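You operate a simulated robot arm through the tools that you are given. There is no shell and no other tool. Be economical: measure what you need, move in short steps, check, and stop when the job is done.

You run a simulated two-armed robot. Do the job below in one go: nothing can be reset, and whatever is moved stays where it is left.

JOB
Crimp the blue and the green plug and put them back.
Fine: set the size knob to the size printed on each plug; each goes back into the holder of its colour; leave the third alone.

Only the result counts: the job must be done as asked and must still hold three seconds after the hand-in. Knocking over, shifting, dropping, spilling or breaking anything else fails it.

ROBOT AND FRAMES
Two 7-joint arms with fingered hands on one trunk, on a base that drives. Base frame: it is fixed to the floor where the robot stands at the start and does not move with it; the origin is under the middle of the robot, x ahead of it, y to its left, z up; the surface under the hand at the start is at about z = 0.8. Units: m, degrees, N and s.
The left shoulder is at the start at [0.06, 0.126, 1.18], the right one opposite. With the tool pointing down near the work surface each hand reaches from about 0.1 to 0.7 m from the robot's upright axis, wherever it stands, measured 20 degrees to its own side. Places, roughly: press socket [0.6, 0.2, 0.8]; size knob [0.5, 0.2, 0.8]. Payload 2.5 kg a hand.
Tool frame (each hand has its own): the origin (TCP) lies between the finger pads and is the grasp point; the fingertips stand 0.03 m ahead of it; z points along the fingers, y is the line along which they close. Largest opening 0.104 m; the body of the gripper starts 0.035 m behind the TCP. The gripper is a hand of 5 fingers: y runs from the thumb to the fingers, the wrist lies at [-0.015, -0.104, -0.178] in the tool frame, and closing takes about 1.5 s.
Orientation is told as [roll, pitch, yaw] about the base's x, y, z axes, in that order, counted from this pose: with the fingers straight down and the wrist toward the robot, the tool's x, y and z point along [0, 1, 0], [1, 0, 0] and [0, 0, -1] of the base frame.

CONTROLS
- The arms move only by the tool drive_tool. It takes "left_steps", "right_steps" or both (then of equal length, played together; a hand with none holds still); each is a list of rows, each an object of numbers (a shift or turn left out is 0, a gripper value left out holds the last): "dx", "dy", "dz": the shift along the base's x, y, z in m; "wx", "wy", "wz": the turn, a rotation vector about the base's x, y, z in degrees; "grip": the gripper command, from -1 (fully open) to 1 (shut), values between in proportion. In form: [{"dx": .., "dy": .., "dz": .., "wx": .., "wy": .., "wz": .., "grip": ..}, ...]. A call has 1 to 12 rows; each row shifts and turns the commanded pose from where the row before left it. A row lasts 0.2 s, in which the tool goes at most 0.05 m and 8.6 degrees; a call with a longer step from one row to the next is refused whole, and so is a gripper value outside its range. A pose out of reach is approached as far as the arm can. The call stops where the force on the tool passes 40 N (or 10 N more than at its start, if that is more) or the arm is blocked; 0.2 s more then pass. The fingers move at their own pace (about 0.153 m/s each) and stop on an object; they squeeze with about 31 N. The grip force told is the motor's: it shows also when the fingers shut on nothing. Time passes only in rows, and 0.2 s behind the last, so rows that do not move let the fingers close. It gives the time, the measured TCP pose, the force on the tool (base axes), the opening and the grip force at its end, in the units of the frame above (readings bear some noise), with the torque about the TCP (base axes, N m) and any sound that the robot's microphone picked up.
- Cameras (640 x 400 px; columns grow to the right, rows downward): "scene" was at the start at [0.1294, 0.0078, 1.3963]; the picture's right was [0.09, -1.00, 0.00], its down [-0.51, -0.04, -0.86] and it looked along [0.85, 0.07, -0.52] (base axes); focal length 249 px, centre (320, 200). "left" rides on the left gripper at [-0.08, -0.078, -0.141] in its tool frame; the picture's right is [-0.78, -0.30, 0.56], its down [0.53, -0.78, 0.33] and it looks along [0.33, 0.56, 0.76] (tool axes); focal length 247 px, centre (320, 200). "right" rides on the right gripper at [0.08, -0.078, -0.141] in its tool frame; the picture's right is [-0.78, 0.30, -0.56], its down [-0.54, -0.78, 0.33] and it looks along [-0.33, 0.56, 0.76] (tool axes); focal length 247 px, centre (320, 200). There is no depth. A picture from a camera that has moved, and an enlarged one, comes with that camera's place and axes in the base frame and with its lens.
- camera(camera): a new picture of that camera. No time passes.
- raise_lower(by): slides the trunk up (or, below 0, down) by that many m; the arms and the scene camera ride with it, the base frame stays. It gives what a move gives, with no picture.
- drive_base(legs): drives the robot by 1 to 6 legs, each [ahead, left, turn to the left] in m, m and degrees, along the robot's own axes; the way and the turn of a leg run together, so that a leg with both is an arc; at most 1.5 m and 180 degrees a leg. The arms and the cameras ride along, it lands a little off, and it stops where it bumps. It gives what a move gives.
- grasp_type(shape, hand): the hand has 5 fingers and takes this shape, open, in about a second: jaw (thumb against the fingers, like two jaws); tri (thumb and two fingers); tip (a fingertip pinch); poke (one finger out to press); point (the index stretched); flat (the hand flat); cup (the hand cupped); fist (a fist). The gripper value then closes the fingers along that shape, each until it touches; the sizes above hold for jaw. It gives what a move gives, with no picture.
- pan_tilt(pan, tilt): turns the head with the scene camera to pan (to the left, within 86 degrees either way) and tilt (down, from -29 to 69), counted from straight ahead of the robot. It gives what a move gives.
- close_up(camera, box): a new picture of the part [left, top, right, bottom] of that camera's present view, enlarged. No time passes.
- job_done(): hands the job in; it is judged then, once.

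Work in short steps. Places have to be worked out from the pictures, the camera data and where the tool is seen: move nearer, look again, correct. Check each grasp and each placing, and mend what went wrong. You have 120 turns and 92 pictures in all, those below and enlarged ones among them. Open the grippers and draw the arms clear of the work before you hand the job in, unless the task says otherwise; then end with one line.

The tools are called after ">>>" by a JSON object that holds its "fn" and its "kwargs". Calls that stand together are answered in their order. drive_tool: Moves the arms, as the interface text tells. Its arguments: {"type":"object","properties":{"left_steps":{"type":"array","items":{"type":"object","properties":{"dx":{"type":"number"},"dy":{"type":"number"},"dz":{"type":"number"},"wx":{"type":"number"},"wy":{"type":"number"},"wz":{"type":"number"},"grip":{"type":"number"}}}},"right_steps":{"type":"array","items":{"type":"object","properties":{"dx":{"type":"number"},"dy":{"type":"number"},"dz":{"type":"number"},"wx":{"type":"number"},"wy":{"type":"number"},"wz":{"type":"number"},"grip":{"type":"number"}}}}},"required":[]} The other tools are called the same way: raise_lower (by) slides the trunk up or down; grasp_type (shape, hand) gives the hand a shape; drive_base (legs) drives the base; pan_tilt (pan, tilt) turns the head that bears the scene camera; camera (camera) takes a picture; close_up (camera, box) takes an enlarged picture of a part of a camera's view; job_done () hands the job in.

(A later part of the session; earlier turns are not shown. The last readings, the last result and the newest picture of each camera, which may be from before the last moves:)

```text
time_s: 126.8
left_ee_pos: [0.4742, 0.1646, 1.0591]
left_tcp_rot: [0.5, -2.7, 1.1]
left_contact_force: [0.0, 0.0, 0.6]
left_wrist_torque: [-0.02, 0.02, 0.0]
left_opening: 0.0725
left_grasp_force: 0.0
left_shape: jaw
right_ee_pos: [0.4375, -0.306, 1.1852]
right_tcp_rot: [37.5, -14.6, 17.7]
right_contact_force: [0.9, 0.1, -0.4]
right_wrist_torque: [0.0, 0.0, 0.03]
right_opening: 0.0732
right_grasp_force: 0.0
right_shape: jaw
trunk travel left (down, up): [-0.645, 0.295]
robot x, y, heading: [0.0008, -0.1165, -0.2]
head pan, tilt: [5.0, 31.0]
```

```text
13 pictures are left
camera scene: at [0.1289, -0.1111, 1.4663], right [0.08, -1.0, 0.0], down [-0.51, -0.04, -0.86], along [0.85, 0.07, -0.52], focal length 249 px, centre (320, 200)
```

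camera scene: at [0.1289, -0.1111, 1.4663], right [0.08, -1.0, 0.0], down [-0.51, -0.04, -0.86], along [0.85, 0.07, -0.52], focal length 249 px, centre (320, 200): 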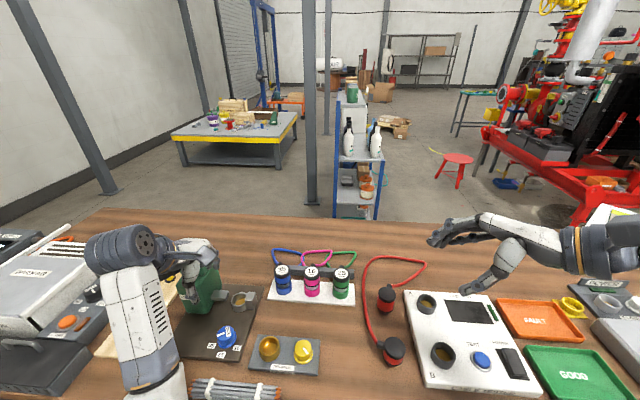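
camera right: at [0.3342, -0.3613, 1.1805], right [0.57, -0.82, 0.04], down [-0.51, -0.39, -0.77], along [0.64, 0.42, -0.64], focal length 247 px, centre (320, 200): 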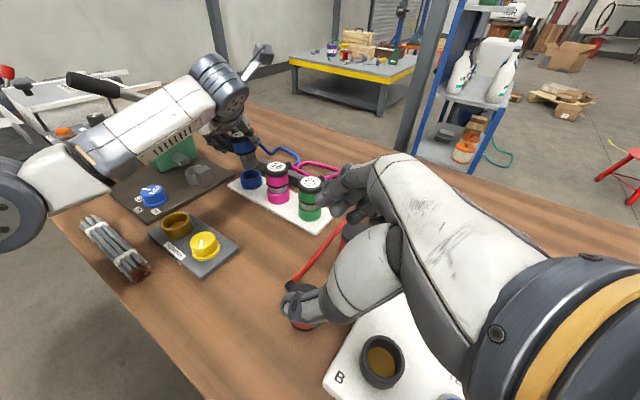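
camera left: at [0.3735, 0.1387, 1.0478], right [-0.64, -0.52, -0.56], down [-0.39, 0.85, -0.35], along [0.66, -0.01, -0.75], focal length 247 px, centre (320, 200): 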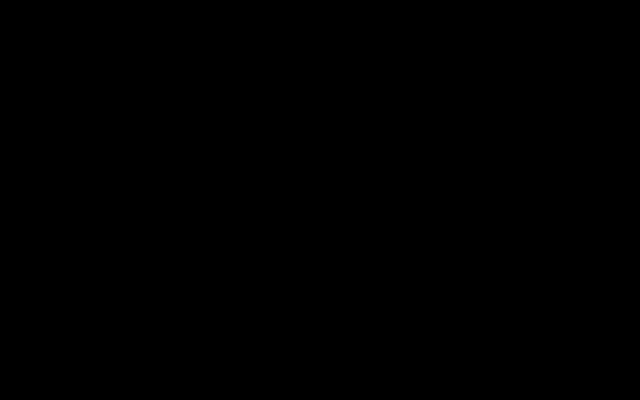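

All intact. I drive the base 0.18 m to the right, so that the arm works on a diagonal with the elbow away from the chest (also brings green into reach).

>>> {"fn": "drive_base", "kwargs": {"legs": [[0, -0.18, 0]]}}

>>> {"fn": "drive_tool", "kwargs": {"left_steps": [{"dy": 0.03, "wz": -6}, {"dy": 0.03, "wz": -6}, {"dy": 0.03, "wz": -6}, {"dy": 0.03, "wz": -6}, {"dy": 0.03, "wz": -6}, {"dy": 0.028, "wy": 0.6, "wx": -1}, {"dz": -0.03}, {"dz": -0.04}, {"dz": -0.04}, {}]}}

```text
time_s: 128.3
left_ee_pos: [0.4737, -0.0149, 1.0599]
left_tcp_rot: [0.5, -2.7, 1.3]
left_contact_force: [-0.4, -0.1, 0.4]
left_wrist_torque: [0.0, -0.01, -0.02]
left_opening: 0.0725
left_grasp_force: 0.0
left_shape: jaw
right_ee_pos: [0.4382, -0.4874, 1.1852]
right_tcp_rot: [37.6, -14.6, 17.8]
right_contact_force: [0.0, 0.5, -0.5]
right_wrist_torque: [0.01, 0.03, 0.01]
right_opening: 0.0731
right_grasp_force: 0.0
right_shape: jaw
trunk travel left (down, up): [-0.645, 0.295]
robot x, y, heading: [-0.0003, -0.2976, 0.1]
head pan, tilt: [5.0, 31.0]
```

```text
time_s: 130.6
left_ee_pos: [0.4719, 0.1633, 0.9503]
left_tcp_rot: [-0.6, -2.7, -28.8]
left_contact_force: [0.0, -0.4, -0.4]
left_wrist_torque: [0.03, 0.0, -0.04]
left_opening: 0.0726
left_grasp_force: 0.0
left_shape: jaw
right_ee_pos: [0.4365, -0.4873, 1.185]
right_tcp_rot: [37.5, -14.5, 17.8]
right_contact_force: [-0.6, -0.3, -0.2]
right_wrist_torque: [-0.02, -0.02, 0.01]
right_opening: 0.073
right_grasp_force: 0.1
right_shape: jaw
trunk travel left (down, up): [-0.645, 0.295]
robot x, y, heading: [-0.0022, -0.3004, 0.0]
head pan, tilt: [5.0, 31.0]
```

Reach and pose good. Level the hand, centre on the knob, descend, grip.

>>> {"fn": "drive_tool", "kwargs": {"left_steps": [{"dx": 0.009, "dy": 0.001, "wx": 1.3, "wy": 2.3}, {"dz": -0.035}, {"dz": -0.03}, {"dz": -0.02}, {"dz": -0.01}, {"grip": 0.2}, {"grip": 0.6}, {"grip": 0.6}, {"grip": 0.6}, {"grip": 0.6}]}}

>>> {"fn": "drive_tool", "kwargs": {"left_steps": [{"wz": 6}, {"wz": 6}, {"wz": 6}, {"wz": 6}, {"wz": 6}, {}]}}

```text
time_s: 132.8
left_ee_pos: [0.4797, 0.1633, 0.8533]
left_tcp_rot: [-0.7, 0.0, -28.7]
left_contact_force: [-6.7, 2.7, -2.4]
left_wrist_torque: [0.05, 0.12, -0.02]
left_opening: 0.0322
left_grasp_force: 31.2
left_shape: jaw
right_ee_pos: [0.4371, -0.4869, 1.1844]
right_tcp_rot: [37.4, -14.5, 17.8]
right_contact_force: [0.5, 0.9, -0.6]
right_wrist_torque: [0.01, 0.0, -0.03]
right_opening: 0.0729
right_grasp_force: 0.1
right_shape: jaw
trunk travel left (down, up): [-0.645, 0.295]
robot x, y, heading: [0.0014, -0.3027, 0.1]
head pan, tilt: [5.0, 31.0]
```

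```text
time_s: 134.2
left_ee_pos: [0.4808, 0.1647, 0.8547]
left_tcp_rot: [-0.7, 0.1, 1.4]
left_contact_force: [-11.7, -0.5, -4.2]
left_wrist_torque: [-0.02, 0.26, -0.01]
left_opening: 0.032
left_grasp_force: 30.9
left_shape: jaw
right_ee_pos: [0.4358, -0.4866, 1.1855]
right_tcp_rot: [37.5, -14.6, 17.8]
right_contact_force: [-0.7, 0.2, 0.0]
right_wrist_torque: [-0.02, 0.0, -0.04]
right_opening: 0.0729
right_grasp_force: 0.1
right_shape: jaw
trunk travel left (down, up): [-0.645, 0.295]
robot x, y, heading: [0.0009, -0.3005, 0.0]
head pan, tilt: [5.0, 31.0]
```

Turned 30° cleanly. Continue 15° more and check the pose.

>>> {"fn": "drive_tool", "kwargs": {"left_steps": [{"wz": 5}, {"wz": 5}, {"wz": 5}, {}]}}

```text
time_s: 135.2
left_ee_pos: [0.4811, 0.1637, 0.854]
left_tcp_rot: [-0.7, 0.1, 16.4]
left_contact_force: [-11.0, -2.1, -7.1]
left_wrist_torque: [-0.04, 0.2, 0.03]
left_opening: 0.0318
left_grasp_force: 30.7
left_shape: jaw
right_ee_pos: [0.4377, -0.4859, 1.1864]
right_tcp_rot: [37.5, -14.5, 17.8]
right_contact_force: [-0.5, 0.8, 0.2]
right_wrist_torque: [0.01, 0.02, -0.02]
right_opening: 0.0731
right_grasp_force: 0.1
right_shape: jaw
trunk travel left (down, up): [-0.645, 0.295]
robot x, y, heading: [-0.0015, -0.3019, 0.0]
head pan, tilt: [5.0, 31.0]
```

No drift. The last 15°, then release, rise, and look.

>>> {"fn": "drive_tool", "kwargs": {"left_steps": [{"wz": 5}, {"wz": 5}, {"wz": 5}, {}, {"grip": 0.2}, {"grip": -0.2}, {"grip": -0.4}, {"grip": -0.4}]}}

>>> {"fn": "drive_tool", "kwargs": {"left_steps": [{"dz": 0.03}, {"dz": 0.04}, {"dz": 0.04, "dx": -0.01, "dy": -0.02}, {"dx": -0.02, "dy": -0.04}, {"dx": -0.02, "dy": -0.04}, {"dz": 0.02, "dy": -0.03}]}}

>>> {"fn": "close_up", "kwargs": {"camera": "left", "box": [240, 60, 520, 300]}}

```text
time_s: 136.9
left_ee_pos: [0.4837, 0.1649, 0.8578]
left_tcp_rot: [-0.8, 0.0, 31.2]
left_contact_force: [0.3, 0.0, 0.6]
left_wrist_torque: [-0.01, -0.04, 0.02]
left_opening: 0.0726
left_grasp_force: 0.0
left_shape: jaw
right_ee_pos: [0.4368, -0.4863, 1.1856]
right_tcp_rot: [37.4, -14.5, 17.9]
right_contact_force: [0.0, -0.2, -0.1]
right_wrist_torque: [0.01, 0.05, 0.01]
right_opening: 0.0733
right_grasp_force: 0.1
right_shape: jaw
trunk travel left (down, up): [-0.645, 0.295]
robot x, y, heading: [-0.0018, -0.2951, 0.1]
head pan, tilt: [5.0, 31.0]
```

```text
time_s: 138.3
left_ee_pos: [0.433, 0.0333, 0.9857]
left_tcp_rot: [-0.6, 0.1, 31.3]
left_contact_force: [0.5, -0.2, -0.1]
left_wrist_torque: [-0.02, 0.02, 0.02]
left_opening: 0.0728
left_grasp_force: 0.1
left_shape: jaw
right_ee_pos: [0.4367, -0.4867, 1.1845]
right_tcp_rot: [37.5, -14.5, 17.8]
right_contact_force: [0.0, 0.5, 1.1]
right_wrist_torque: [-0.02, -0.01, -0.03]
right_opening: 0.0732
right_grasp_force: 0.1
right_shape: jaw
trunk travel left (down, up): [-0.645, 0.295]
robot x, y, heading: [-0.0041, -0.2991, -0.4]
head pan, tilt: [5.0, 31.0]
```

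```text
1.67 times, centred on (380, 180) of left
camera zoom: at [0.4086, -0.0735, 1.1254], right [0.15, -0.82, -0.55], down [-0.94, 0.05, -0.34], along [0.3, 0.57, -0.77], focal length 412 px, centre (220, 233)
```

zoom: 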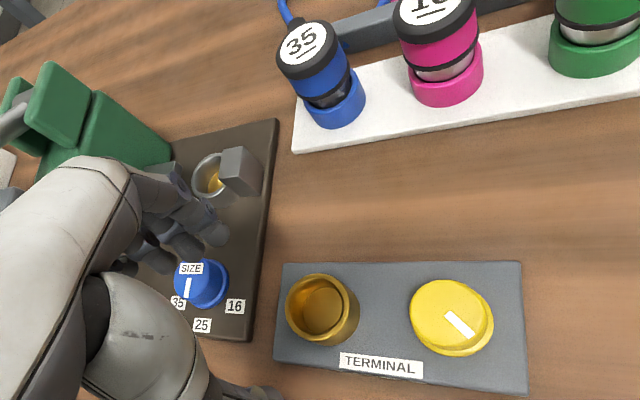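

Pointer now faces 25 (≈0°). Next the green plug: raise, lower the trunk to the earlier height, turn to yaw 88 with forward tilt, moving over green.

>>> {"fn": "drive_tool", "kwargs": {"left_steps": [{"dz": 0.045, "wz": 8}, {"dz": 0.045, "wz": 8}, {"dz": 0.045, "wz": 8}, {"dz": 0.03, "wz": 8, "dy": -0.02}, {"wz": 8, "dy": -0.025, "dx": 0.02}, {"wz": 8, "dy": -0.025, "dx": 0.02}, {"wz": 8, "dy": -0.025, "dx": 0.02}, {"wy": -8, "dy": -0.025, "dx": 0.025}, {"wy": -8, "dy": -0.025, "dx": 0.025}, {"wy": -8, "dy": -0.02, "dx": 0.03}, {"wy": -8, "dx": 0.03}, {"dx": 0.03}]}}

>>> {"fn": "raise_lower", "kwargs": {"by": -0.14}}

>>> {"fn": "drive_tool", "kwargs": {"left_steps": [{"dx": 0.01, "grip": -0.25}, {"dx": 0.009}, {}]}}

```text
time_s: 140.9
left_ee_pos: [0.6331, -0.1311, 1.1503]
left_tcp_rot: [-32.6, -1.4, 87.5]
left_contact_force: [-0.1, 0.7, 0.0]
left_wrist_torque: [0.01, 0.01, -0.02]
left_opening: 0.0728
left_grasp_force: 0.0
left_shape: jaw
right_ee_pos: [0.4383, -0.4859, 1.1857]
right_tcp_rot: [37.5, -14.5, 17.8]
right_contact_force: [-0.2, 0.3, -0.3]
right_wrist_torque: [0.0, -0.01, -0.02]
right_opening: 0.073
right_grasp_force: 0.1
right_shape: jaw
trunk travel left (down, up): [-0.645, 0.295]
robot x, y, heading: [0.003, -0.2982, 0.0]
head pan, tilt: [5.0, 31.0]
```

```text
time_s: 142.6
left_ee_pos: [0.6301, -0.1303, 1.0109]
left_tcp_rot: [-32.5, -1.4, 87.7]
left_contact_force: [-0.1, -0.2, -0.2]
left_wrist_torque: [-0.01, 0.02, 0.01]
left_opening: 0.0723
left_grasp_force: 0.0
left_shape: jaw
right_ee_pos: [0.4367, -0.4871, 1.0452]
right_tcp_rot: [37.6, -14.4, 17.8]
right_contact_force: [-0.2, 0.2, -0.4]
right_wrist_torque: [-0.01, 0.01, -0.02]
right_opening: 0.0728
right_grasp_force: 0.2
right_shape: jaw
trunk travel left (down, up): [-0.505, 0.435]
robot x, y, heading: [-0.0007, -0.2987, -0.1]
head pan, tilt: [5.0, 31.0]
```

```text
time_s: 143.4
left_ee_pos: [0.6497, -0.1292, 1.0104]
left_tcp_rot: [-32.6, -1.3, 87.7]
left_contact_force: [0.4, -0.2, 0.4]
left_wrist_torque: [0.01, -0.01, 0.02]
left_opening: 0.0656
left_grasp_force: 0.0
left_shape: jaw
right_ee_pos: [0.4356, -0.4867, 1.0446]
right_tcp_rot: [37.5, -14.4, 17.8]
right_contact_force: [-0.1, 0.3, 0.9]
right_wrist_torque: [0.0, 0.01, 0.02]
right_opening: 0.0729
right_grasp_force: 0.0
right_shape: jaw
trunk travel left (down, up): [-0.505, 0.435]
robot x, y, heading: [0.0016, -0.2988, 0.0]
head pan, tilt: [5.0, 31.0]
```

Over green; level the closing axis (wx −1.2), lower to z≈0.955 and look.

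>>> {"fn": "drive_tool", "kwargs": {"left_steps": [{"wx": -1.2, "dz": -0.02}, {"dz": -0.02}, {"dz": -0.015}, {}]}}

>>> {"fn": "camera", "kwargs": {"camera": "left"}}

```text
time_s: 144.4
left_ee_pos: [0.6508, -0.1303, 0.9548]
left_tcp_rot: [-32.7, -0.2, 87.7]
left_contact_force: [-0.2, 0.1, -0.8]
left_wrist_torque: [-0.01, -0.03, 0.0]
left_opening: 0.0655
left_grasp_force: 0.1
left_shape: jaw
right_ee_pos: [0.4372, -0.4868, 1.0443]
right_tcp_rot: [37.5, -14.6, 17.8]
right_contact_force: [0.3, -0.3, 0.7]
right_wrist_torque: [0.0, -0.02, -0.03]
right_opening: 0.0732
right_grasp_force: 0.0
right_shape: jaw
trunk travel left (down, up): [-0.505, 0.435]
robot x, y, heading: [-0.0005, -0.2991, 0.1]
head pan, tilt: [5.0, 31.0]
```

```text
11 pictures are left
camera left: at [0.6398, -0.2089, 1.1147], right [0.94, -0.33, -0.05], down [-0.3, -0.76, -0.57], along [0.15, 0.55, -0.82], focal length 247 px, centre (320, 200)
```

left: 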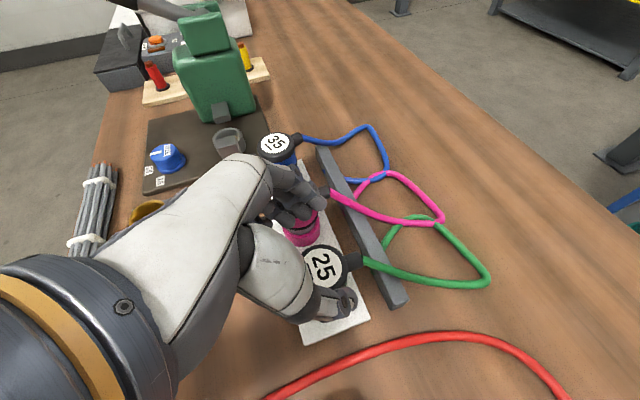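

Green axis ≈ (0.659, −0.131) → TCP target (0.654, −0.132). Descend slowly to 0.889 with slightly narrower opening, clear of the magenta plug.

>>> {"fn": "drive_tool", "kwargs": {"left_steps": [{"dx": 0.0025, "dy": -0.002, "grip": -0.2}, {"dz": -0.015}, {"dz": -0.015}, {"dz": -0.012}, {"dz": -0.012}, {"dz": -0.012}, {}]}}

```text
time_s: 146.0
left_ee_pos: [0.6522, -0.1319, 0.8893]
left_tcp_rot: [-32.8, -0.2, 87.7]
left_contact_force: [-0.1, 0.4, 0.1]
left_wrist_torque: [0.02, -0.01, -0.01]
left_opening: 0.0627
left_grasp_force: 0.1
left_shape: jaw
right_ee_pos: [0.437, -0.4869, 1.0453]
right_tcp_rot: [37.5, -14.4, 17.8]
right_contact_force: [0.1, 0.1, 0.4]
right_wrist_torque: [0.0, -0.04, 0.03]
right_opening: 0.073
right_grasp_force: 0.1
right_shape: jaw
trunk travel left (down, up): [-0.505, 0.435]
robot x, y, heading: [-0.0004, -0.3014, -0.2]
head pan, tilt: [5.0, 31.0]
```

No contact, no drift. Close.

>>> {"fn": "drive_tool", "kwargs": {"left_steps": [{"grip": 0.0}, {"grip": 0.3}, {"grip": 0.6}, {"grip": 0.6}, {"grip": 0.6}]}}

```text
time_s: 147.2
left_ee_pos: [0.6525, -0.1312, 0.8903]
left_tcp_rot: [-32.7, -0.2, 87.7]
left_contact_force: [-0.4, 1.4, 0.5]
left_wrist_torque: [0.07, 0.05, -0.02]
left_opening: 0.0382
left_grasp_force: 31.3
left_shape: jaw
right_ee_pos: [0.4371, -0.4862, 1.0447]
right_tcp_rot: [37.5, -14.5, 17.8]
right_contact_force: [-0.3, 0.4, -0.1]
right_wrist_torque: [0.0, -0.01, -0.04]
right_opening: 0.0731
right_grasp_force: 0.1
right_shape: jaw
trunk travel left (down, up): [-0.505, 0.435]
robot x, y, heading: [0.0008, -0.2968, -0.2]
head pan, tilt: [5.0, 31.0]
```

Good grip (0.038, little side force). Lift high so its cable passes over the other plugs, then carry toward the socket.

>>> {"fn": "drive_tool", "kwargs": {"left_steps": [{"dz": 0.015}, {"dz": 0.025}, {"dz": 0.03}, {"dz": 0.03}, {"dz": 0.03}, {"dx": -0.017, "dy": 0.02}, {"dx": -0.017, "dy": 0.035}, {"dx": -0.017, "dy": 0.035}, {"dx": -0.017, "dy": 0.035}, {"dy": 0.035}, {}]}}

>>> {"fn": "camera", "kwargs": {"camera": "scene"}}

```text
time_s: 149.6
left_ee_pos: [0.5835, 0.0308, 1.0184]
left_tcp_rot: [-32.6, -0.2, 87.7]
left_contact_force: [1.2, -0.1, -2.7]
left_wrist_torque: [0.01, -0.02, 0.01]
left_opening: 0.0382
left_grasp_force: 30.6
left_shape: jaw
right_ee_pos: [0.4366, -0.4859, 1.0458]
right_tcp_rot: [37.6, -14.6, 17.8]
right_contact_force: [0.3, -0.3, -0.5]
right_wrist_torque: [0.01, 0.03, 0.0]
right_opening: 0.073
right_grasp_force: 0.0
right_shape: jaw
trunk travel left (down, up): [-0.505, 0.435]
robot x, y, heading: [-0.0026, -0.2977, 0.0]
head pan, tilt: [5.0, 31.0]
```

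```text
10 pictures are left
camera scene: at [0.1287, -0.2919, 1.3263], right [0.09, -1.0, 0.0], down [-0.51, -0.04, -0.86], along [0.85, 0.07, -0.52], focal length 249 px, centre (320, 200)
```

scene: 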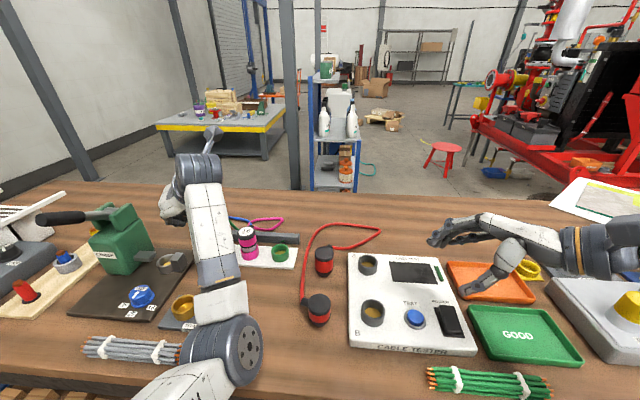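

Magenta stays put. Continue to above the socket (TCP (0.5846, 0.165)), at z≈0.97.

>>> {"fn": "drive_tool", "kwargs": {"left_steps": [{"dy": 0.034}, {"dy": 0.034}, {"dy": 0.034}, {"dy": 0.0325, "dx": 0.001}, {"dz": -0.025}, {"dz": -0.02}, {}]}}

>>> {"fn": "camera", "kwargs": {"camera": "left"}}

```text
time_s: 151.2
left_ee_pos: [0.5848, 0.1611, 0.973]
left_tcp_rot: [-32.7, -0.2, 87.7]
left_contact_force: [0.0, -0.8, -1.2]
left_wrist_torque: [-0.03, 0.04, 0.02]
left_opening: 0.0385
left_grasp_force: 31.3
left_shape: jaw
right_ee_pos: [0.438, -0.4875, 1.0455]
right_tcp_rot: [37.5, -14.4, 17.8]
right_contact_force: [0.1, -0.1, 0.2]
right_wrist_torque: [0.0, 0.02, 0.0]
right_opening: 0.0732
right_grasp_force: 0.2
right_shape: jaw
trunk travel left (down, up): [-0.505, 0.435]
robot x, y, heading: [0.0018, -0.2996, -0.1]
head pan, tilt: [5.0, 31.0]
```

```text
9 pictures are left
camera left: at [0.5742, 0.0833, 1.1339], right [0.94, -0.33, -0.05], down [-0.3, -0.76, -0.57], along [0.15, 0.55, -0.82], focal length 247 px, centre (320, 200)
```

left: 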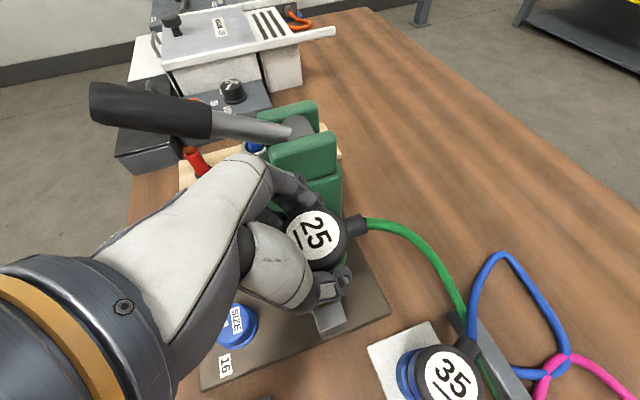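

Green plug above the socket, blue still upright. Correct y +3.5 mm and lower in steps.

>>> {"fn": "drive_tool", "kwargs": {"left_steps": [{"dy": 0.0035}, {"dz": -0.02}, {"dz": -0.02}, {"dz": -0.015}, {"dz": -0.008}, {"dz": -0.006}, {}]}}

```text
time_s: 152.8
left_ee_pos: [0.585, 0.1669, 0.9077]
left_tcp_rot: [-32.7, -0.3, 87.7]
left_contact_force: [-2.8, 0.6, 0.3]
left_wrist_torque: [0.01, 0.19, 0.03]
left_opening: 0.0383
left_grasp_force: 30.6
left_shape: jaw
right_ee_pos: [0.4365, -0.4864, 1.0457]
right_tcp_rot: [37.5, -14.7, 17.8]
right_contact_force: [0.1, 0.1, 0.2]
right_wrist_torque: [-0.01, 0.02, -0.04]
right_opening: 0.0729
right_grasp_force: 0.1
right_shape: jaw
trunk travel left (down, up): [-0.505, 0.435]
robot x, y, heading: [-0.0042, -0.3002, 0.0]
head pan, tilt: [5.0, 31.0]
```

Slight −x contact; shift −1.5 mm and continue down gently.

>>> {"fn": "drive_tool", "kwargs": {"left_steps": [{"dx": -0.0015, "dy": -0.001}, {"dz": -0.004}, {"dz": -0.004}, {"dz": -0.004}, {"dz": -0.003}, {}]}}

```text
time_s: 154.2
left_ee_pos: [0.5837, 0.1637, 0.8903]
left_tcp_rot: [-32.7, -0.3, 87.7]
left_contact_force: [-2.7, 0.0, 1.3]
left_wrist_torque: [0.0, 0.17, 0.01]
left_opening: 0.0388
left_grasp_force: 31.3
left_shape: jaw
right_ee_pos: [0.4369, -0.4863, 1.0455]
right_tcp_rot: [37.4, -14.5, 17.7]
right_contact_force: [0.2, 0.6, 0.2]
right_wrist_torque: [-0.01, 0.01, -0.04]
right_opening: 0.0729
right_grasp_force: 0.1
right_shape: jaw
trunk travel left (down, up): [-0.505, 0.435]
robot x, y, heading: [0.0, -0.298, 0.0]
head pan, tilt: [5.0, 31.0]
```

Seated (0.890, light contact). Release, rise, untilt and turn to yaw ~30 above the lever handle (closing the fingers).

>>> {"fn": "drive_tool", "kwargs": {"left_steps": [{"dz": -0.001, "grip": 0.2}, {"grip": -0.1}, {"grip": -0.3}, {"grip": -0.3}, {"dz": 0.02}, {"dz": 0.04}, {"dz": 0.045}, {"dz": 0.045}, {"dz": 0.045}, {"dz": 0.045}, {"dz": 0.045}, {}]}}

>>> {"fn": "drive_tool", "kwargs": {"left_steps": [{"wy": 8, "dx": -0.02}, {"wy": 8, "dx": -0.02}, {"wy": 8, "dx": -0.02}, {"wy": 8, "dx": -0.02}, {"wz": -8, "dy": 0.02, "grip": 1}, {"wz": -8, "dy": 0.02}, {"wz": -8, "dy": 0.02}, {"wz": -8, "dy": 0.02}, {"wz": -8, "dy": 0.015}, {"wz": -8, "dy": 0.01}, {"wz": -8, "dx": -0.008}, {}]}}

>>> {"fn": "camera", "kwargs": {"camera": "left"}}

```text
time_s: 156.8
left_ee_pos: [0.5833, 0.1669, 1.1747]
left_tcp_rot: [-32.6, -0.1, 87.8]
left_contact_force: [0.3, 0.2, 0.2]
left_wrist_torque: [0.05, -0.03, -0.01]
left_opening: 0.0672
left_grasp_force: 0.1
left_shape: jaw
right_ee_pos: [0.4372, -0.4867, 1.0458]
right_tcp_rot: [37.5, -14.6, 17.8]
right_contact_force: [0.1, -0.9, 0.4]
right_wrist_torque: [0.01, 0.0, 0.03]
right_opening: 0.073
right_grasp_force: 0.0
right_shape: jaw
trunk travel left (down, up): [-0.505, 0.435]
robot x, y, heading: [0.0005, -0.2972, 0.0]
head pan, tilt: [5.0, 31.0]
```

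```text
time_s: 159.4
left_ee_pos: [0.4878, 0.2616, 1.1674]
left_tcp_rot: [-0.7, 1.1, 31.8]
left_contact_force: [-0.2, 0.4, 0.2]
left_wrist_torque: [0.03, -0.01, 0.03]
left_opening: 0.0
left_grasp_force: 30.9
left_shape: jaw
left hand out of reach, approached as far as the arm can: row 9, 10
right_ee_pos: [0.4383, -0.4874, 1.0455]
right_tcp_rot: [37.5, -14.5, 17.9]
right_contact_force: [0.5, 0.9, 0.4]
right_wrist_torque: [-0.02, 0.0, -0.04]
right_opening: 0.073
right_grasp_force: 0.0
right_shape: jaw
trunk travel left (down, up): [-0.505, 0.435]
robot x, y, heading: [-0.003, -0.2996, 0.1]
head pan, tilt: [5.0, 31.0]
```

```text
8 pictures are left
camera left: at [0.4665, 0.1553, 1.3091], right [0.15, -0.83, -0.54], down [-0.95, 0.04, -0.32], along [0.29, 0.56, -0.78], focal length 247 px, centre (320, 200)
```

left: 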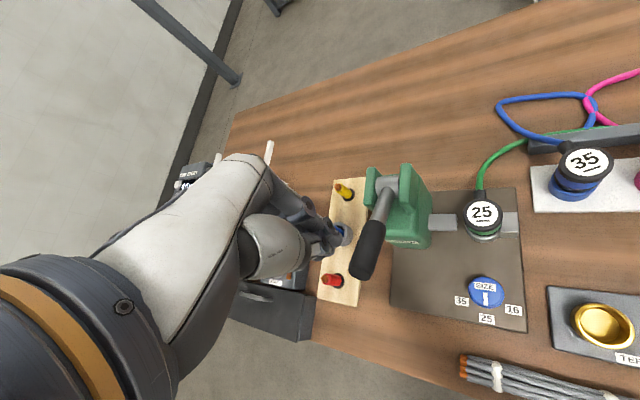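

Green in socket, pointer at 25. Align with the handle (y≈0.271) and push down at the tip as before.

>>> {"fn": "drive_tool", "kwargs": {"left_steps": [{"dz": -0.04}, {"dz": -0.035, "dy": 0.005}, {"dy": 0.0045, "dz": -0.01}, {"dz": -0.015}, {"dz": -0.015}, {"dz": -0.012}, {}]}}

>>> {"fn": "drive_tool", "kwargs": {"left_steps": [{"dz": -0.012, "dx": -0.002}, {"dz": -0.012, "dx": -0.002}, {"dz": -0.012}, {"dz": -0.01}, {"dz": -0.01}, {"dz": -0.01}, {"dz": -0.01}, {"dz": -0.01}, {"dz": -0.01}]}}

>>> {"fn": "camera", "kwargs": {"camera": "left"}}

```text
time_s: 161.0
left_ee_pos: [0.5121, 0.2963, 1.0518]
left_tcp_rot: [-0.6, 0.9, 31.9]
left_contact_force: [0.1, 1.3, 1.6]
left_wrist_torque: [-0.03, -0.03, -0.01]
left_opening: 0.0
left_grasp_force: 30.9
left_shape: jaw
left hand out of reach, approached as far as the arm can: row 1, 2, 4, 5, 6
right_ee_pos: [0.4363, -0.4868, 1.0445]
right_tcp_rot: [37.6, -14.5, 17.8]
right_contact_force: [-0.1, -0.7, -0.3]
right_wrist_torque: [0.02, 0.0, 0.01]
right_opening: 0.073
right_grasp_force: 0.1
right_shape: jaw
trunk travel left (down, up): [-0.505, 0.435]
robot x, y, heading: [-0.0012, -0.2996, 0.1]
head pan, tilt: [5.0, 31.0]
```

```text
time_s: 163.0
left_ee_pos: [0.5182, 0.308, 0.9582]
left_tcp_rot: [-0.8, 1.2, 31.9]
left_contact_force: [-1.3, 6.0, 4.1]
left_wrist_torque: [-0.15, -0.04, -0.05]
left_opening: 0.0
left_grasp_force: 31.2
left_shape: jaw
left hand out of reach, approached as far as the arm can: row 1, 2, 4, 7
right_ee_pos: [0.4362, -0.4851, 1.0449]
right_tcp_rot: [37.4, -14.5, 17.8]
right_contact_force: [-0.2, -0.3, -0.4]
right_wrist_torque: [0.0, 0.0, -0.01]
right_opening: 0.073
right_grasp_force: 0.0
right_shape: jaw
trunk travel left (down, up): [-0.505, 0.435]
robot x, y, heading: [-0.0034, -0.2999, -0.1]
head pan, tilt: [5.0, 31.0]
```

```text
7 pictures are left
camera left: at [0.4978, 0.2021, 1.1003], right [0.15, -0.83, -0.54], down [-0.95, 0.04, -0.32], along [0.29, 0.56, -0.78], focal length 247 px, centre (320, 200)
```

left: 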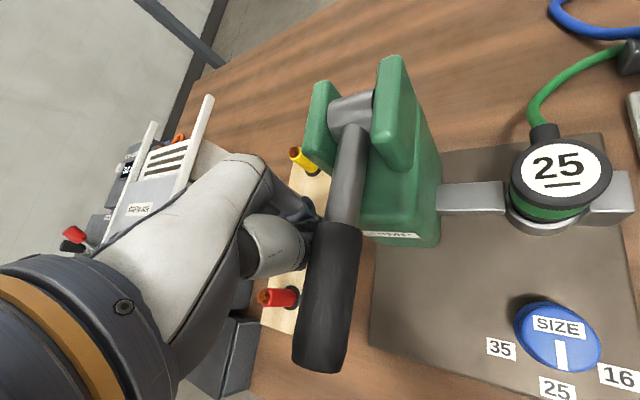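

The arm is reach-limited here and slid beside the handle. Lift straight up, then drive the base left to the earlier place for the proven lever push at yaw 0.

>>> {"fn": "drive_tool", "kwargs": {"left_steps": [{"dz": 0.03}, {"dz": 0.04}, {"dz": 0.045}, {"dz": 0.045}, {"dz": 0.03, "dx": -0.02, "dy": -0.02}, {"dx": -0.03, "dy": -0.03, "dz": 0.01}, {"dy": -0.04, "dx": -0.02}, {"dy": -0.04}]}}

>>> {"fn": "drive_base", "kwargs": {"legs": [[0, 0.18, 0]]}}

```text
time_s: 164.8
left_ee_pos: [0.4956, 0.2265, 1.2029]
left_tcp_rot: [-0.6, 1.1, 32.0]
left_contact_force: [0.1, 0.1, 0.4]
left_wrist_torque: [0.02, 0.0, 0.0]
left_opening: 0.0
left_grasp_force: 30.8
left_shape: jaw
left hand out of reach, approached as far as the arm can: row 2, 3, 4, 5, 6, 7, 8
right_ee_pos: [0.4361, -0.4869, 1.0449]
right_tcp_rot: [37.5, -14.5, 17.9]
right_contact_force: [-0.1, -0.8, 0.7]
right_wrist_torque: [-0.03, 0.02, 0.01]
right_opening: 0.0731
right_grasp_force: 0.1
right_shape: jaw
trunk travel left (down, up): [-0.505, 0.435]
robot x, y, heading: [-0.0047, -0.2999, -0.0]
head pan, tilt: [5.0, 31.0]
```

```text
time_s: 166.3
left_ee_pos: [0.4963, 0.4024, 1.2022]
left_tcp_rot: [-0.7, 1.1, 31.9]
left_contact_force: [-0.3, 0.3, 0.6]
left_wrist_torque: [0.01, 0.01, -0.01]
left_opening: 0.0
left_grasp_force: 31.1
left_shape: jaw
right_ee_pos: [0.4374, -0.311, 1.0465]
right_tcp_rot: [37.5, -14.5, 17.7]
right_contact_force: [0.1, 0.3, -0.1]
right_wrist_torque: [-0.02, 0.03, -0.02]
right_opening: 0.073
right_grasp_force: 0.0
right_shape: jaw
trunk travel left (down, up): [-0.505, 0.435]
robot x, y, heading: [0.0002, -0.1242, 0.1]
head pan, tilt: [5.0, 31.0]
```

Now turn to yaw 0 and move above the handle tip (0.489, 0.2705), descending to just above it.

>>> {"fn": "drive_tool", "kwargs": {"left_steps": [{"dy": -0.03, "wz": -8, "dx": -0.005}, {"dy": -0.035, "wz": -8, "dx": -0.002}, {"dy": -0.035, "wz": -8}, {"dy": -0.032, "wz": -8}, {"dz": -0.04}, {"dz": -0.04}, {"dz": -0.025}, {}]}}

```text
time_s: 168.1
left_ee_pos: [0.5579, 0.3209, 1.1463]
left_tcp_rot: [-0.7, 1.1, -0.2]
left_contact_force: [-0.7, -0.4, -0.2]
left_wrist_torque: [0.01, -0.01, 0.01]
left_opening: 0.0
left_grasp_force: 31.0
left_shape: jaw
left hand out of reach, approached as far as the arm can: row 1, 2, 3, 4, 5, 6, 7
right_ee_pos: [0.4377, -0.3121, 1.0453]
right_tcp_rot: [37.4, -14.6, 17.7]
right_contact_force: [-0.2, -0.1, 0.0]
right_wrist_torque: [0.0, -0.01, 0.0]
right_opening: 0.0732
right_grasp_force: 0.0
right_shape: jaw
trunk travel left (down, up): [-0.505, 0.435]
robot x, y, heading: [-0.0022, -0.1255, -0.3]
head pan, tilt: [5.0, 31.0]
```

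The arm is in a poor joint branch. I return it toward its initial neutral pose (≈(0.49, 0.09, 1.25), yaw 0) to reset the posture.

>>> {"fn": "drive_tool", "kwargs": {"left_steps": [{"dz": 0.04}, {"dz": 0.04, "dy": -0.03}, {"dz": 0.03, "dy": -0.04, "dx": -0.01}, {"dy": -0.045, "dx": -0.015}, {"dy": -0.045, "dx": -0.015}, {"dy": -0.045, "dx": -0.015}, {"dy": -0.03, "dx": -0.015}, {}]}}

```text
refused: row 3 steps farther than a row can; nothing moved
```

>>> {"fn": "drive_tool", "kwargs": {"left_steps": [{"dz": 0.04}, {"dz": 0.03, "dy": -0.03}, {"dz": 0.02, "dy": -0.04, "dx": -0.01}, {"dy": -0.045, "dx": -0.015}, {"dy": -0.045, "dx": -0.015}, {"dy": -0.045, "dx": -0.015}, {"dy": -0.03, "dx": -0.015}, {}]}}

```text
time_s: 169.9
left_ee_pos: [0.5491, 0.1116, 1.2847]
left_tcp_rot: [-0.6, 1.1, -0.2]
left_contact_force: [-0.5, 0.0, 0.8]
left_wrist_torque: [-0.04, 0.0, 0.0]
left_opening: 0.0001
left_grasp_force: 30.8
left_shape: jaw
left hand out of reach, approached as far as the arm can: row 1, 3, 4, 5, 6, 7
right_ee_pos: [0.4365, -0.312, 1.0454]
right_tcp_rot: [37.5, -14.5, 17.7]
right_contact_force: [0.0, 0.1, -0.5]
right_wrist_torque: [0.01, 0.03, -0.01]
right_opening: 0.0729
right_grasp_force: 0.1
right_shape: jaw
trunk travel left (down, up): [-0.505, 0.435]
robot x, y, heading: [-0.0005, -0.1257, -0.1]
head pan, tilt: [5.0, 31.0]
```

>>> {"fn": "camera", "kwargs": {"camera": "scene"}}

```text
6 pictures are left
camera scene: at [0.1289, -0.1161, 1.3263], right [0.08, -1.0, 0.0], down [-0.51, -0.04, -0.86], along [0.85, 0.07, -0.52], focal length 249 px, centre (320, 200)
```

scene: 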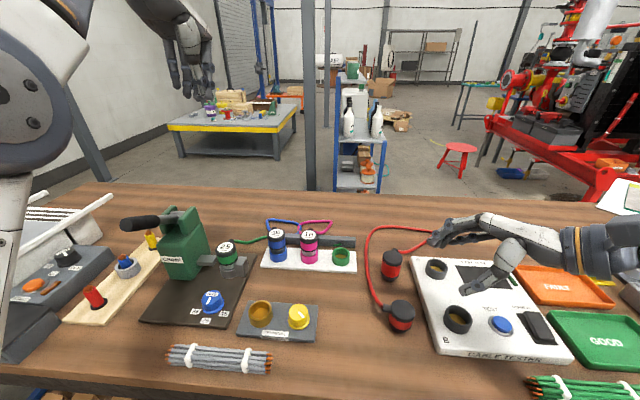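

Everything is intact (green in socket, others seated). The elbow flipped high/outward. I re-stretch over the rack side at yaw 88 (known good posture) and then follow the original route to the lever.

>>> {"fn": "drive_tool", "kwargs": {"left_steps": [{"wz": 8, "dx": 0.006, "dy": -0.006, "dz": -0.015}, {"wz": 8, "dx": 0.006, "dy": -0.006, "dz": -0.015}, {"wz": 8, "dx": 0.006, "dy": -0.006, "dz": -0.015}, {"wz": 8, "dx": 0.006, "dy": -0.006, "dz": -0.015}, {"wz": 8, "dx": 0.006, "dy": -0.006, "dz": -0.015}, {"wz": 8, "dx": 0.006, "dy": -0.006, "dz": -0.015}, {"wz": 8, "dx": 0.005, "dz": -0.015}, {"wz": 8, "dz": -0.015}, {"wz": 8, "dz": -0.015}, {"wz": 8, "dz": -0.015}, {"wz": 8, "dz": -0.005}, {}]}}

>>> {"fn": "drive_tool", "kwargs": {"left_steps": [{"wy": -8}, {"wy": -8, "dx": 0.01}, {"wy": -8, "dx": 0.01}, {"wy": -8, "dx": 0.01}, {"dz": -0.02, "dx": 0.01}, {}]}}

```text
time_s: 172.5
left_ee_pos: [0.5678, 0.0721, 1.1241]
left_tcp_rot: [-0.8, 1.1, 88.0]
left_contact_force: [0.3, 0.4, -0.8]
left_wrist_torque: [0.01, 0.0, -0.02]
left_opening: 0.0
left_grasp_force: 30.4
left_shape: jaw
left hand out of reach, approached as far as the arm can: row 1, 2, 3, 6, 7, 8, 9, 10, 11
right_ee_pos: [0.4381, -0.3121, 1.045]
right_tcp_rot: [37.5, -14.6, 17.7]
right_contact_force: [-0.2, 0.1, 0.1]
right_wrist_torque: [-0.01, 0.0, -0.01]
right_opening: 0.0731
right_grasp_force: 0.1
right_shape: jaw
trunk travel left (down, up): [-0.505, 0.435]
robot x, y, heading: [-0.0008, -0.1273, -0.1]
head pan, tilt: [5.0, 31.0]
```

```text
time_s: 173.9
left_ee_pos: [0.609, 0.0734, 1.1049]
left_tcp_rot: [-32.7, -0.2, 87.7]
left_contact_force: [0.4, -0.1, 0.8]
left_wrist_torque: [-0.02, 0.02, 0.01]
left_opening: 0.0
left_grasp_force: 31.4
left_shape: jaw
left hand out of reach, approached as far as the arm can: row 1
right_ee_pos: [0.4368, -0.3122, 1.0462]
right_tcp_rot: [37.5, -14.5, 17.7]
right_contact_force: [-0.2, -0.1, 0.3]
right_wrist_torque: [0.02, -0.01, 0.0]
right_opening: 0.0728
right_grasp_force: 0.1
right_shape: jaw
trunk travel left (down, up): [-0.505, 0.435]
robot x, y, heading: [-0.0009, -0.1258, -0.4]
head pan, tilt: [5.0, 31.0]
```

Continue: stretch fully out to (0.65, 0.05, 1.0), then back to (0.585, 0.165, 1.07) and follow the original route to the lever.

>>> {"fn": "drive_tool", "kwargs": {"left_steps": [{"dx": 0.02, "dy": -0.012, "dz": -0.035}, {"dx": 0.02, "dy": -0.012, "dz": -0.035}, {"dz": -0.03}, {}, {"dx": -0.013, "dy": 0.023, "dz": 0.02}, {"dx": -0.013, "dy": 0.023, "dz": 0.02}, {"dx": -0.013, "dy": 0.023, "dz": 0.02}, {"dx": -0.013, "dy": 0.023, "dz": 0.02}, {"dx": -0.013, "dy": 0.023}, {}]}}

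>>> {"fn": "drive_tool", "kwargs": {"left_steps": [{"dz": 0.045}, {"dz": 0.045}, {"dz": 0.02, "wy": 8, "dx": -0.02}, {"wy": 8, "dx": -0.02}, {"wy": 8, "dx": -0.02}, {"wy": 8, "dx": -0.02}, {"wz": -8}, {"wz": -8}, {"wz": -8}, {"wz": -8}, {"wz": -8}, {"wz": -8}]}}

```text
time_s: 176.1
left_ee_pos: [0.5841, 0.1638, 1.0852]
left_tcp_rot: [-32.6, -0.2, 87.5]
left_contact_force: [0.9, 0.1, -0.7]
left_wrist_torque: [-0.01, -0.01, 0.0]
left_opening: 0.0
left_grasp_force: 31.1
left_shape: jaw
right_ee_pos: [0.4374, -0.312, 1.0464]
right_tcp_rot: [37.5, -14.6, 17.7]
right_contact_force: [0.7, -0.8, -0.4]
right_wrist_torque: [0.02, -0.02, -0.02]
right_opening: 0.0729
right_grasp_force: 0.1
right_shape: jaw
trunk travel left (down, up): [-0.505, 0.435]
robot x, y, heading: [-0.0039, -0.119, 0.0]
head pan, tilt: [5.0, 31.0]
```

```text
time_s: 178.7
left_ee_pos: [0.5033, 0.1636, 1.1943]
left_tcp_rot: [-0.7, 1.2, 39.6]
left_contact_force: [0.5, -0.4, -0.1]
left_wrist_torque: [0.0, -0.02, 0.01]
left_opening: 0.0
left_grasp_force: 31.5
left_shape: jaw
right_ee_pos: [0.4368, -0.3108, 1.0452]
right_tcp_rot: [37.5, -14.6, 17.7]
right_contact_force: [-1.0, 0.0, -0.1]
right_wrist_torque: [0.02, 0.0, 0.0]
right_opening: 0.073
right_grasp_force: 0.0
right_shape: jaw
trunk travel left (down, up): [-0.505, 0.435]
robot x, y, heading: [0.0027, -0.123, -0.2]
head pan, tilt: [5.0, 31.0]
```

Posture recovered (no limits reported). Now to the handle at yaw 0 and lower to just above it at x≈0.489, y≈0.2705.

>>> {"fn": "drive_tool", "kwargs": {"left_steps": [{"wz": -8, "dy": 0.021}, {"wz": -8, "dy": 0.021}, {"wz": -8, "dy": 0.021}, {"wz": -8, "dy": 0.021}, {"wz": -7.5, "dy": 0.022}, {"dx": -0.014, "dz": -0.03}, {"dz": -0.04}, {"dz": -0.03}, {}]}}

```text
time_s: 180.7
left_ee_pos: [0.4878, 0.2671, 1.0955]
left_tcp_rot: [-0.6, 1.0, 0.3]
left_contact_force: [-0.1, 0.6, -0.8]
left_wrist_torque: [0.0, -0.02, -0.01]
left_opening: 0.0003
left_grasp_force: 31.0
left_shape: jaw
right_ee_pos: [0.4361, -0.3106, 1.0463]
right_tcp_rot: [37.5, -14.6, 17.7]
right_contact_force: [-0.1, 0.1, -0.2]
right_wrist_torque: [0.03, 0.01, -0.02]
right_opening: 0.0729
right_grasp_force: 0.1
right_shape: jaw
trunk travel left (down, up): [-0.505, 0.435]
robot x, y, heading: [0.0022, -0.1264, -0.1]
head pan, tilt: [5.0, 31.0]
```

Exactly placed. Push down in two runs until the end stop.

>>> {"fn": "drive_tool", "kwargs": {"left_steps": [{"dz": -0.02, "dy": 0.003}, {"dz": -0.02}, {"dz": -0.015}, {"dz": -0.012}, {}]}}

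>>> {"fn": "drive_tool", "kwargs": {"left_steps": [{"dz": -0.012, "dx": -0.003}, {"dz": -0.012, "dx": -0.003}, {"dz": -0.01}, {"dz": -0.01}, {"dz": -0.01}, {"dz": -0.01}, {"dz": -0.01}]}}

>>> {"fn": "close_up", "kwargs": {"camera": "left", "box": [240, 60, 580, 300]}}

```text
time_s: 181.9
left_ee_pos: [0.4896, 0.2708, 1.0295]
left_tcp_rot: [-0.7, 1.0, 0.4]
left_contact_force: [-0.8, 0.2, 3.5]
left_wrist_torque: [0.04, -0.01, -0.02]
left_opening: 0.0003
left_grasp_force: 30.9
left_shape: jaw
right_ee_pos: [0.4371, -0.3106, 1.0449]
right_tcp_rot: [37.4, -14.5, 17.8]
right_contact_force: [0.2, 0.1, 0.4]
right_wrist_torque: [0.02, 0.01, -0.04]
right_opening: 0.0731
right_grasp_force: 0.1
right_shape: jaw
trunk travel left (down, up): [-0.505, 0.435]
robot x, y, heading: [0.0007, -0.1205, -0.3]
head pan, tilt: [5.0, 31.0]
```

```text
time_s: 183.5
left_ee_pos: [0.4811, 0.2716, 0.9601]
left_tcp_rot: [-0.2, 0.2, 0.4]
left_contact_force: [-2.5, -0.7, 34.7]
left_wrist_torque: [0.06, -0.07, -0.02]
left_opening: 0.0001
left_grasp_force: 31.2
left_shape: jaw
right_ee_pos: [0.4355, -0.3139, 1.0471]
right_tcp_rot: [37.6, -14.7, 17.7]
right_contact_force: [-0.3, 0.1, 1.1]
right_wrist_torque: [-0.03, 0.02, 0.01]
right_opening: 0.0731
right_grasp_force: 0.1
right_shape: jaw
trunk travel left (down, up): [-0.505, 0.435]
robot x, y, heading: [-0.0014, -0.1255, -0.4]
head pan, tilt: [5.0, 31.0]
```

```text
1.67 times, centred on (410, 180) of left
camera zoom: at [0.407, 0.1916, 1.1008], right [-0.29, -0.78, -0.55], down [-0.78, 0.53, -0.33], along [0.55, 0.34, -0.76], focal length 412 px, centre (170, 233)
```

zoom: 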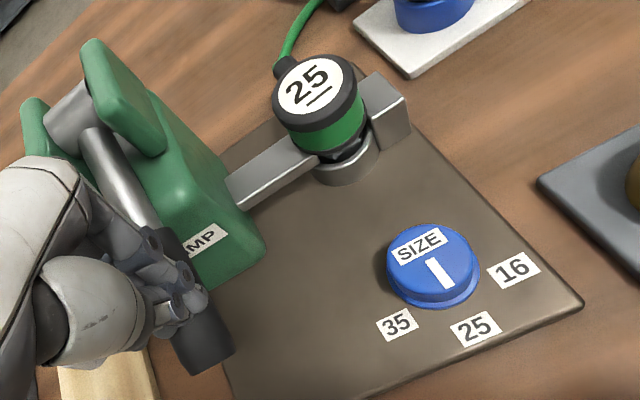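

At the end stop (35 N, same z as blue, dark hex crimp visible, pointer at 25). Push slightly more to be sure, then raise, open the hand and go over to the plug pose via the good route.

>>> {"fn": "drive_tool", "kwargs": {"left_steps": [{"dz": -0.006}, {"dz": -0.006}, {}]}}

>>> {"fn": "drive_tool", "kwargs": {"left_steps": [{"dz": 0.03}, {"dz": 0.03}, {"dz": 0.04}, {"dz": 0.045}, {"dz": 0.045}, {"dz": 0.035, "dx": 0.01}, {"dx": 0.008}, {}]}}

>>> {"fn": "drive_tool", "kwargs": {"left_steps": [{"wz": 8, "dy": -0.0215, "grip": -0.3}, {"wz": 8, "dy": -0.0215}, {"wz": 8, "dy": -0.0215}, {"wz": 8, "dy": -0.0215}, {"wz": 8, "dy": -0.022}, {"wz": 8}, {"wz": 8}, {"wz": 8}, {"wz": 8}, {"wz": 8}, {"wz": 7.5}]}}

>>> {"fn": "drive_base", "kwargs": {"legs": [[0, -0.18, 0]]}}

```text
time_s: 183.9
left_ee_pos: [0.4835, 0.2714, 0.9617]
left_tcp_rot: [-0.1, -0.4, 0.5]
left_contact_force: [-11.5, -7.2, 20.3]
left_wrist_torque: [-0.06, 0.29, 0.02]
left_opening: 0.0
left_grasp_force: 31.3
left_shape: jaw
right_ee_pos: [0.4337, -0.3127, 1.045]
right_tcp_rot: [37.6, -14.7, 17.7]
right_contact_force: [0.1, 0.3, 0.4]
right_wrist_torque: [-0.01, 0.01, -0.01]
right_opening: 0.073
right_grasp_force: 0.0
right_shape: jaw
trunk travel left (down, up): [-0.505, 0.435]
robot x, y, heading: [-0.0029, -0.1231, 0.1]
head pan, tilt: [5.0, 31.0]
stopped in row 1 (left hand): the force on the tool passed its limit at 47 N (the readings are from after the stop); the commanded pose is now the measured one
```

```text
time_s: 185.7
left_ee_pos: [0.5025, 0.2741, 1.1829]
left_tcp_rot: [-0.2, 0.1, 0.7]
left_contact_force: [-0.4, 0.8, 0.0]
left_wrist_torque: [-0.01, 0.03, 0.0]
left_opening: 0.0001
left_grasp_force: 31.1
left_shape: jaw
right_ee_pos: [0.4373, -0.3119, 1.0451]
right_tcp_rot: [37.4, -14.4, 17.8]
right_contact_force: [0.1, -0.2, 0.2]
right_wrist_torque: [0.01, -0.01, 0.03]
right_opening: 0.0731
right_grasp_force: 0.0
right_shape: jaw
trunk travel left (down, up): [-0.505, 0.435]
robot x, y, heading: [0.0014, -0.1229, -0.4]
head pan, tilt: [5.0, 31.0]
```

```text
time_s: 188.1
left_ee_pos: [0.5022, 0.1655, 1.1826]
left_tcp_rot: [-0.4, 0.0, 88.2]
left_contact_force: [0.0, -0.7, -0.6]
left_wrist_torque: [-0.05, 0.02, 0.0]
left_opening: 0.0674
left_grasp_force: 0.0
left_shape: jaw
right_ee_pos: [0.4383, -0.3123, 1.0443]
right_tcp_rot: [37.5, -14.5, 17.7]
right_contact_force: [-0.3, -1.3, 0.8]
right_wrist_torque: [0.03, 0.03, -0.02]
right_opening: 0.0733
right_grasp_force: 0.0
right_shape: jaw
trunk travel left (down, up): [-0.505, 0.435]
robot x, y, heading: [-0.0037, -0.1221, -0.0]
head pan, tilt: [5.0, 31.0]
```

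```text
time_s: 189.6
left_ee_pos: [0.5012, -0.0167, 1.1818]
left_tcp_rot: [-0.2, 0.0, 88.2]
left_contact_force: [0.9, 0.0, -0.1]
left_wrist_torque: [0.03, 0.04, -0.01]
left_opening: 0.0675
left_grasp_force: 0.1
left_shape: jaw
right_ee_pos: [0.4373, -0.4933, 1.0453]
right_tcp_rot: [37.6, -14.5, 17.9]
right_contact_force: [0.5, -0.6, 0.1]
right_wrist_torque: [0.0, 0.0, 0.0]
right_opening: 0.0731
right_grasp_force: 0.0
right_shape: jaw
trunk travel left (down, up): [-0.505, 0.435]
robot x, y, heading: [-0.0024, -0.3078, -0.1]
head pan, tilt: [5.0, 31.0]
```

Base back at −0.30. Tilt and stretch out toward the rack (high), then come to the socket from there for a clean elbow posture.

>>> {"fn": "drive_tool", "kwargs": {"left_steps": [{"wy": -8, "dx": 0.02, "dy": -0.02}, {"wy": -8, "dx": 0.025, "dy": -0.02}, {"wy": -8, "dx": 0.03, "dy": -0.02}, {"wy": -8, "dx": 0.03, "dy": -0.02}, {"dx": 0.03, "dy": -0.02, "dz": -0.02}, {"dx": 0.013, "dy": -0.013, "dz": -0.04}, {"dz": -0.045}, {"dz": -0.04}, {}]}}

>>> {"fn": "drive_tool", "kwargs": {"left_steps": [{"dx": -0.013, "dy": 0.033}, {"dx": -0.013, "dy": 0.033}, {"dx": -0.013, "dy": 0.033}, {"dx": -0.013, "dy": 0.033}, {"dx": -0.013, "dy": 0.033}, {"dy": 0.033}, {"dy": 0.033}, {"dy": 0.033}, {"dy": 0.03}, {}]}}

```text
time_s: 191.6
left_ee_pos: [0.6495, -0.1268, 1.0367]
left_tcp_rot: [-32.4, -0.8, 88.4]
left_contact_force: [-0.3, -0.4, 0.7]
left_wrist_torque: [-0.03, 0.01, 0.01]
left_opening: 0.0676
left_grasp_force: 0.0
left_shape: jaw
right_ee_pos: [0.4365, -0.4923, 1.0457]
right_tcp_rot: [37.5, -14.5, 17.9]
right_contact_force: [-0.4, 0.0, -0.1]
right_wrist_torque: [0.02, 0.0, 0.02]
right_opening: 0.0732
right_grasp_force: 0.1
right_shape: jaw
trunk travel left (down, up): [-0.505, 0.435]
robot x, y, heading: [-0.0014, -0.3077, 0.2]
head pan, tilt: [5.0, 31.0]
```

```text
time_s: 193.8
left_ee_pos: [0.5842, 0.1677, 1.0358]
left_tcp_rot: [-32.2, -0.9, 88.4]
left_contact_force: [0.6, 0.1, 0.0]
left_wrist_torque: [-0.01, -0.01, 0.02]
left_opening: 0.0674
left_grasp_force: 0.0
left_shape: jaw
right_ee_pos: [0.4372, -0.4922, 1.0451]
right_tcp_rot: [37.5, -14.4, 17.8]
right_contact_force: [0.0, 0.7, -0.1]
right_wrist_torque: [0.01, 0.0, -0.01]
right_opening: 0.0729
right_grasp_force: 0.1
right_shape: jaw
trunk travel left (down, up): [-0.505, 0.435]
robot x, y, heading: [-0.0024, -0.304, 0.0]
head pan, tilt: [5.0, 31.0]
```

Shift y −3.5 mm, level, and descend to 0.93; check for drift before going around the plug.

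>>> {"fn": "drive_tool", "kwargs": {"left_steps": [{"dy": -0.0035, "wx": -0.6}, {"dz": -0.03}, {"dz": -0.03}, {"dz": -0.025}, {"dz": -0.02}, {}]}}

>>> {"fn": "camera", "kwargs": {"camera": "left"}}

```text
time_s: 195.2
left_ee_pos: [0.5849, 0.1639, 0.9343]
left_tcp_rot: [-32.3, -0.3, 88.4]
left_contact_force: [-0.2, -0.3, 0.0]
left_wrist_torque: [0.01, 0.0, -0.01]
left_opening: 0.0673
left_grasp_force: 0.0
left_shape: jaw
right_ee_pos: [0.4368, -0.4912, 1.0463]
right_tcp_rot: [37.5, -14.6, 17.9]
right_contact_force: [0.4, -0.4, 0.4]
right_wrist_torque: [0.0, -0.01, 0.04]
right_opening: 0.0728
right_grasp_force: 0.1
right_shape: jaw
trunk travel left (down, up): [-0.505, 0.435]
robot x, y, heading: [0.0021, -0.3037, -0.1]
head pan, tilt: [5.0, 31.0]
```

```text
4 pictures are left
camera left: at [0.5755, 0.0848, 1.0939], right [0.95, -0.32, -0.06], down [-0.3, -0.77, -0.57], along [0.14, 0.56, -0.82], focal length 247 px, centre (320, 200)
```

left: 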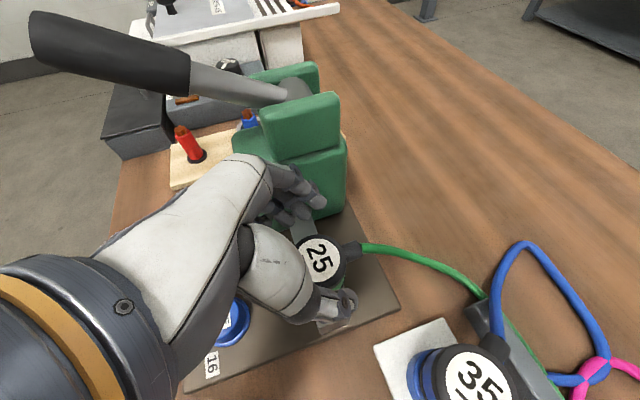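

Plug centred between thumb and fingers. Descend to 0.889 and check, then close.

>>> {"fn": "drive_tool", "kwargs": {"left_steps": [{"dz": -0.012}, {"dz": -0.012}, {"dz": -0.011}, {"dz": -0.01}, {}]}}

```text
time_s: 196.4
left_ee_pos: [0.5846, 0.1639, 0.8878]
left_tcp_rot: [-32.2, -0.4, 88.3]
left_contact_force: [0.9, -0.4, -0.3]
left_wrist_torque: [0.01, -0.03, 0.0]
left_opening: 0.0677
left_grasp_force: 0.0
left_shape: jaw
right_ee_pos: [0.4373, -0.4919, 1.0448]
right_tcp_rot: [37.5, -14.6, 18.0]
right_contact_force: [0.0, 0.1, -0.5]
right_wrist_torque: [-0.01, 0.01, 0.0]
right_opening: 0.0728
right_grasp_force: 0.0
right_shape: jaw
trunk travel left (down, up): [-0.505, 0.435]
robot x, y, heading: [0.002, -0.3069, -0.1]
head pan, tilt: [5.0, 31.0]
```

No drift. Close and check the side force.

>>> {"fn": "drive_tool", "kwargs": {"left_steps": [{"grip": 0.0}, {"grip": 0.3}, {"grip": 0.6}, {"grip": 0.6}, {"grip": 0.6}]}}

```text
time_s: 197.6
left_ee_pos: [0.5836, 0.1646, 0.8876]
left_tcp_rot: [-32.1, -0.3, 88.5]
left_contact_force: [-0.1, -0.1, -0.1]
left_wrist_torque: [0.03, 0.03, 0.0]
left_opening: 0.0378
left_grasp_force: 31.0
left_shape: jaw
right_ee_pos: [0.4374, -0.4917, 1.0456]
right_tcp_rot: [37.5, -14.5, 18.0]
right_contact_force: [0.6, 0.3, 0.6]
right_wrist_torque: [0.01, 0.03, -0.02]
right_opening: 0.0729
right_grasp_force: 0.1
right_shape: jaw
trunk travel left (down, up): [-0.505, 0.435]
robot x, y, heading: [0.0018, -0.3054, 0.2]
head pan, tilt: [5.0, 31.0]
```

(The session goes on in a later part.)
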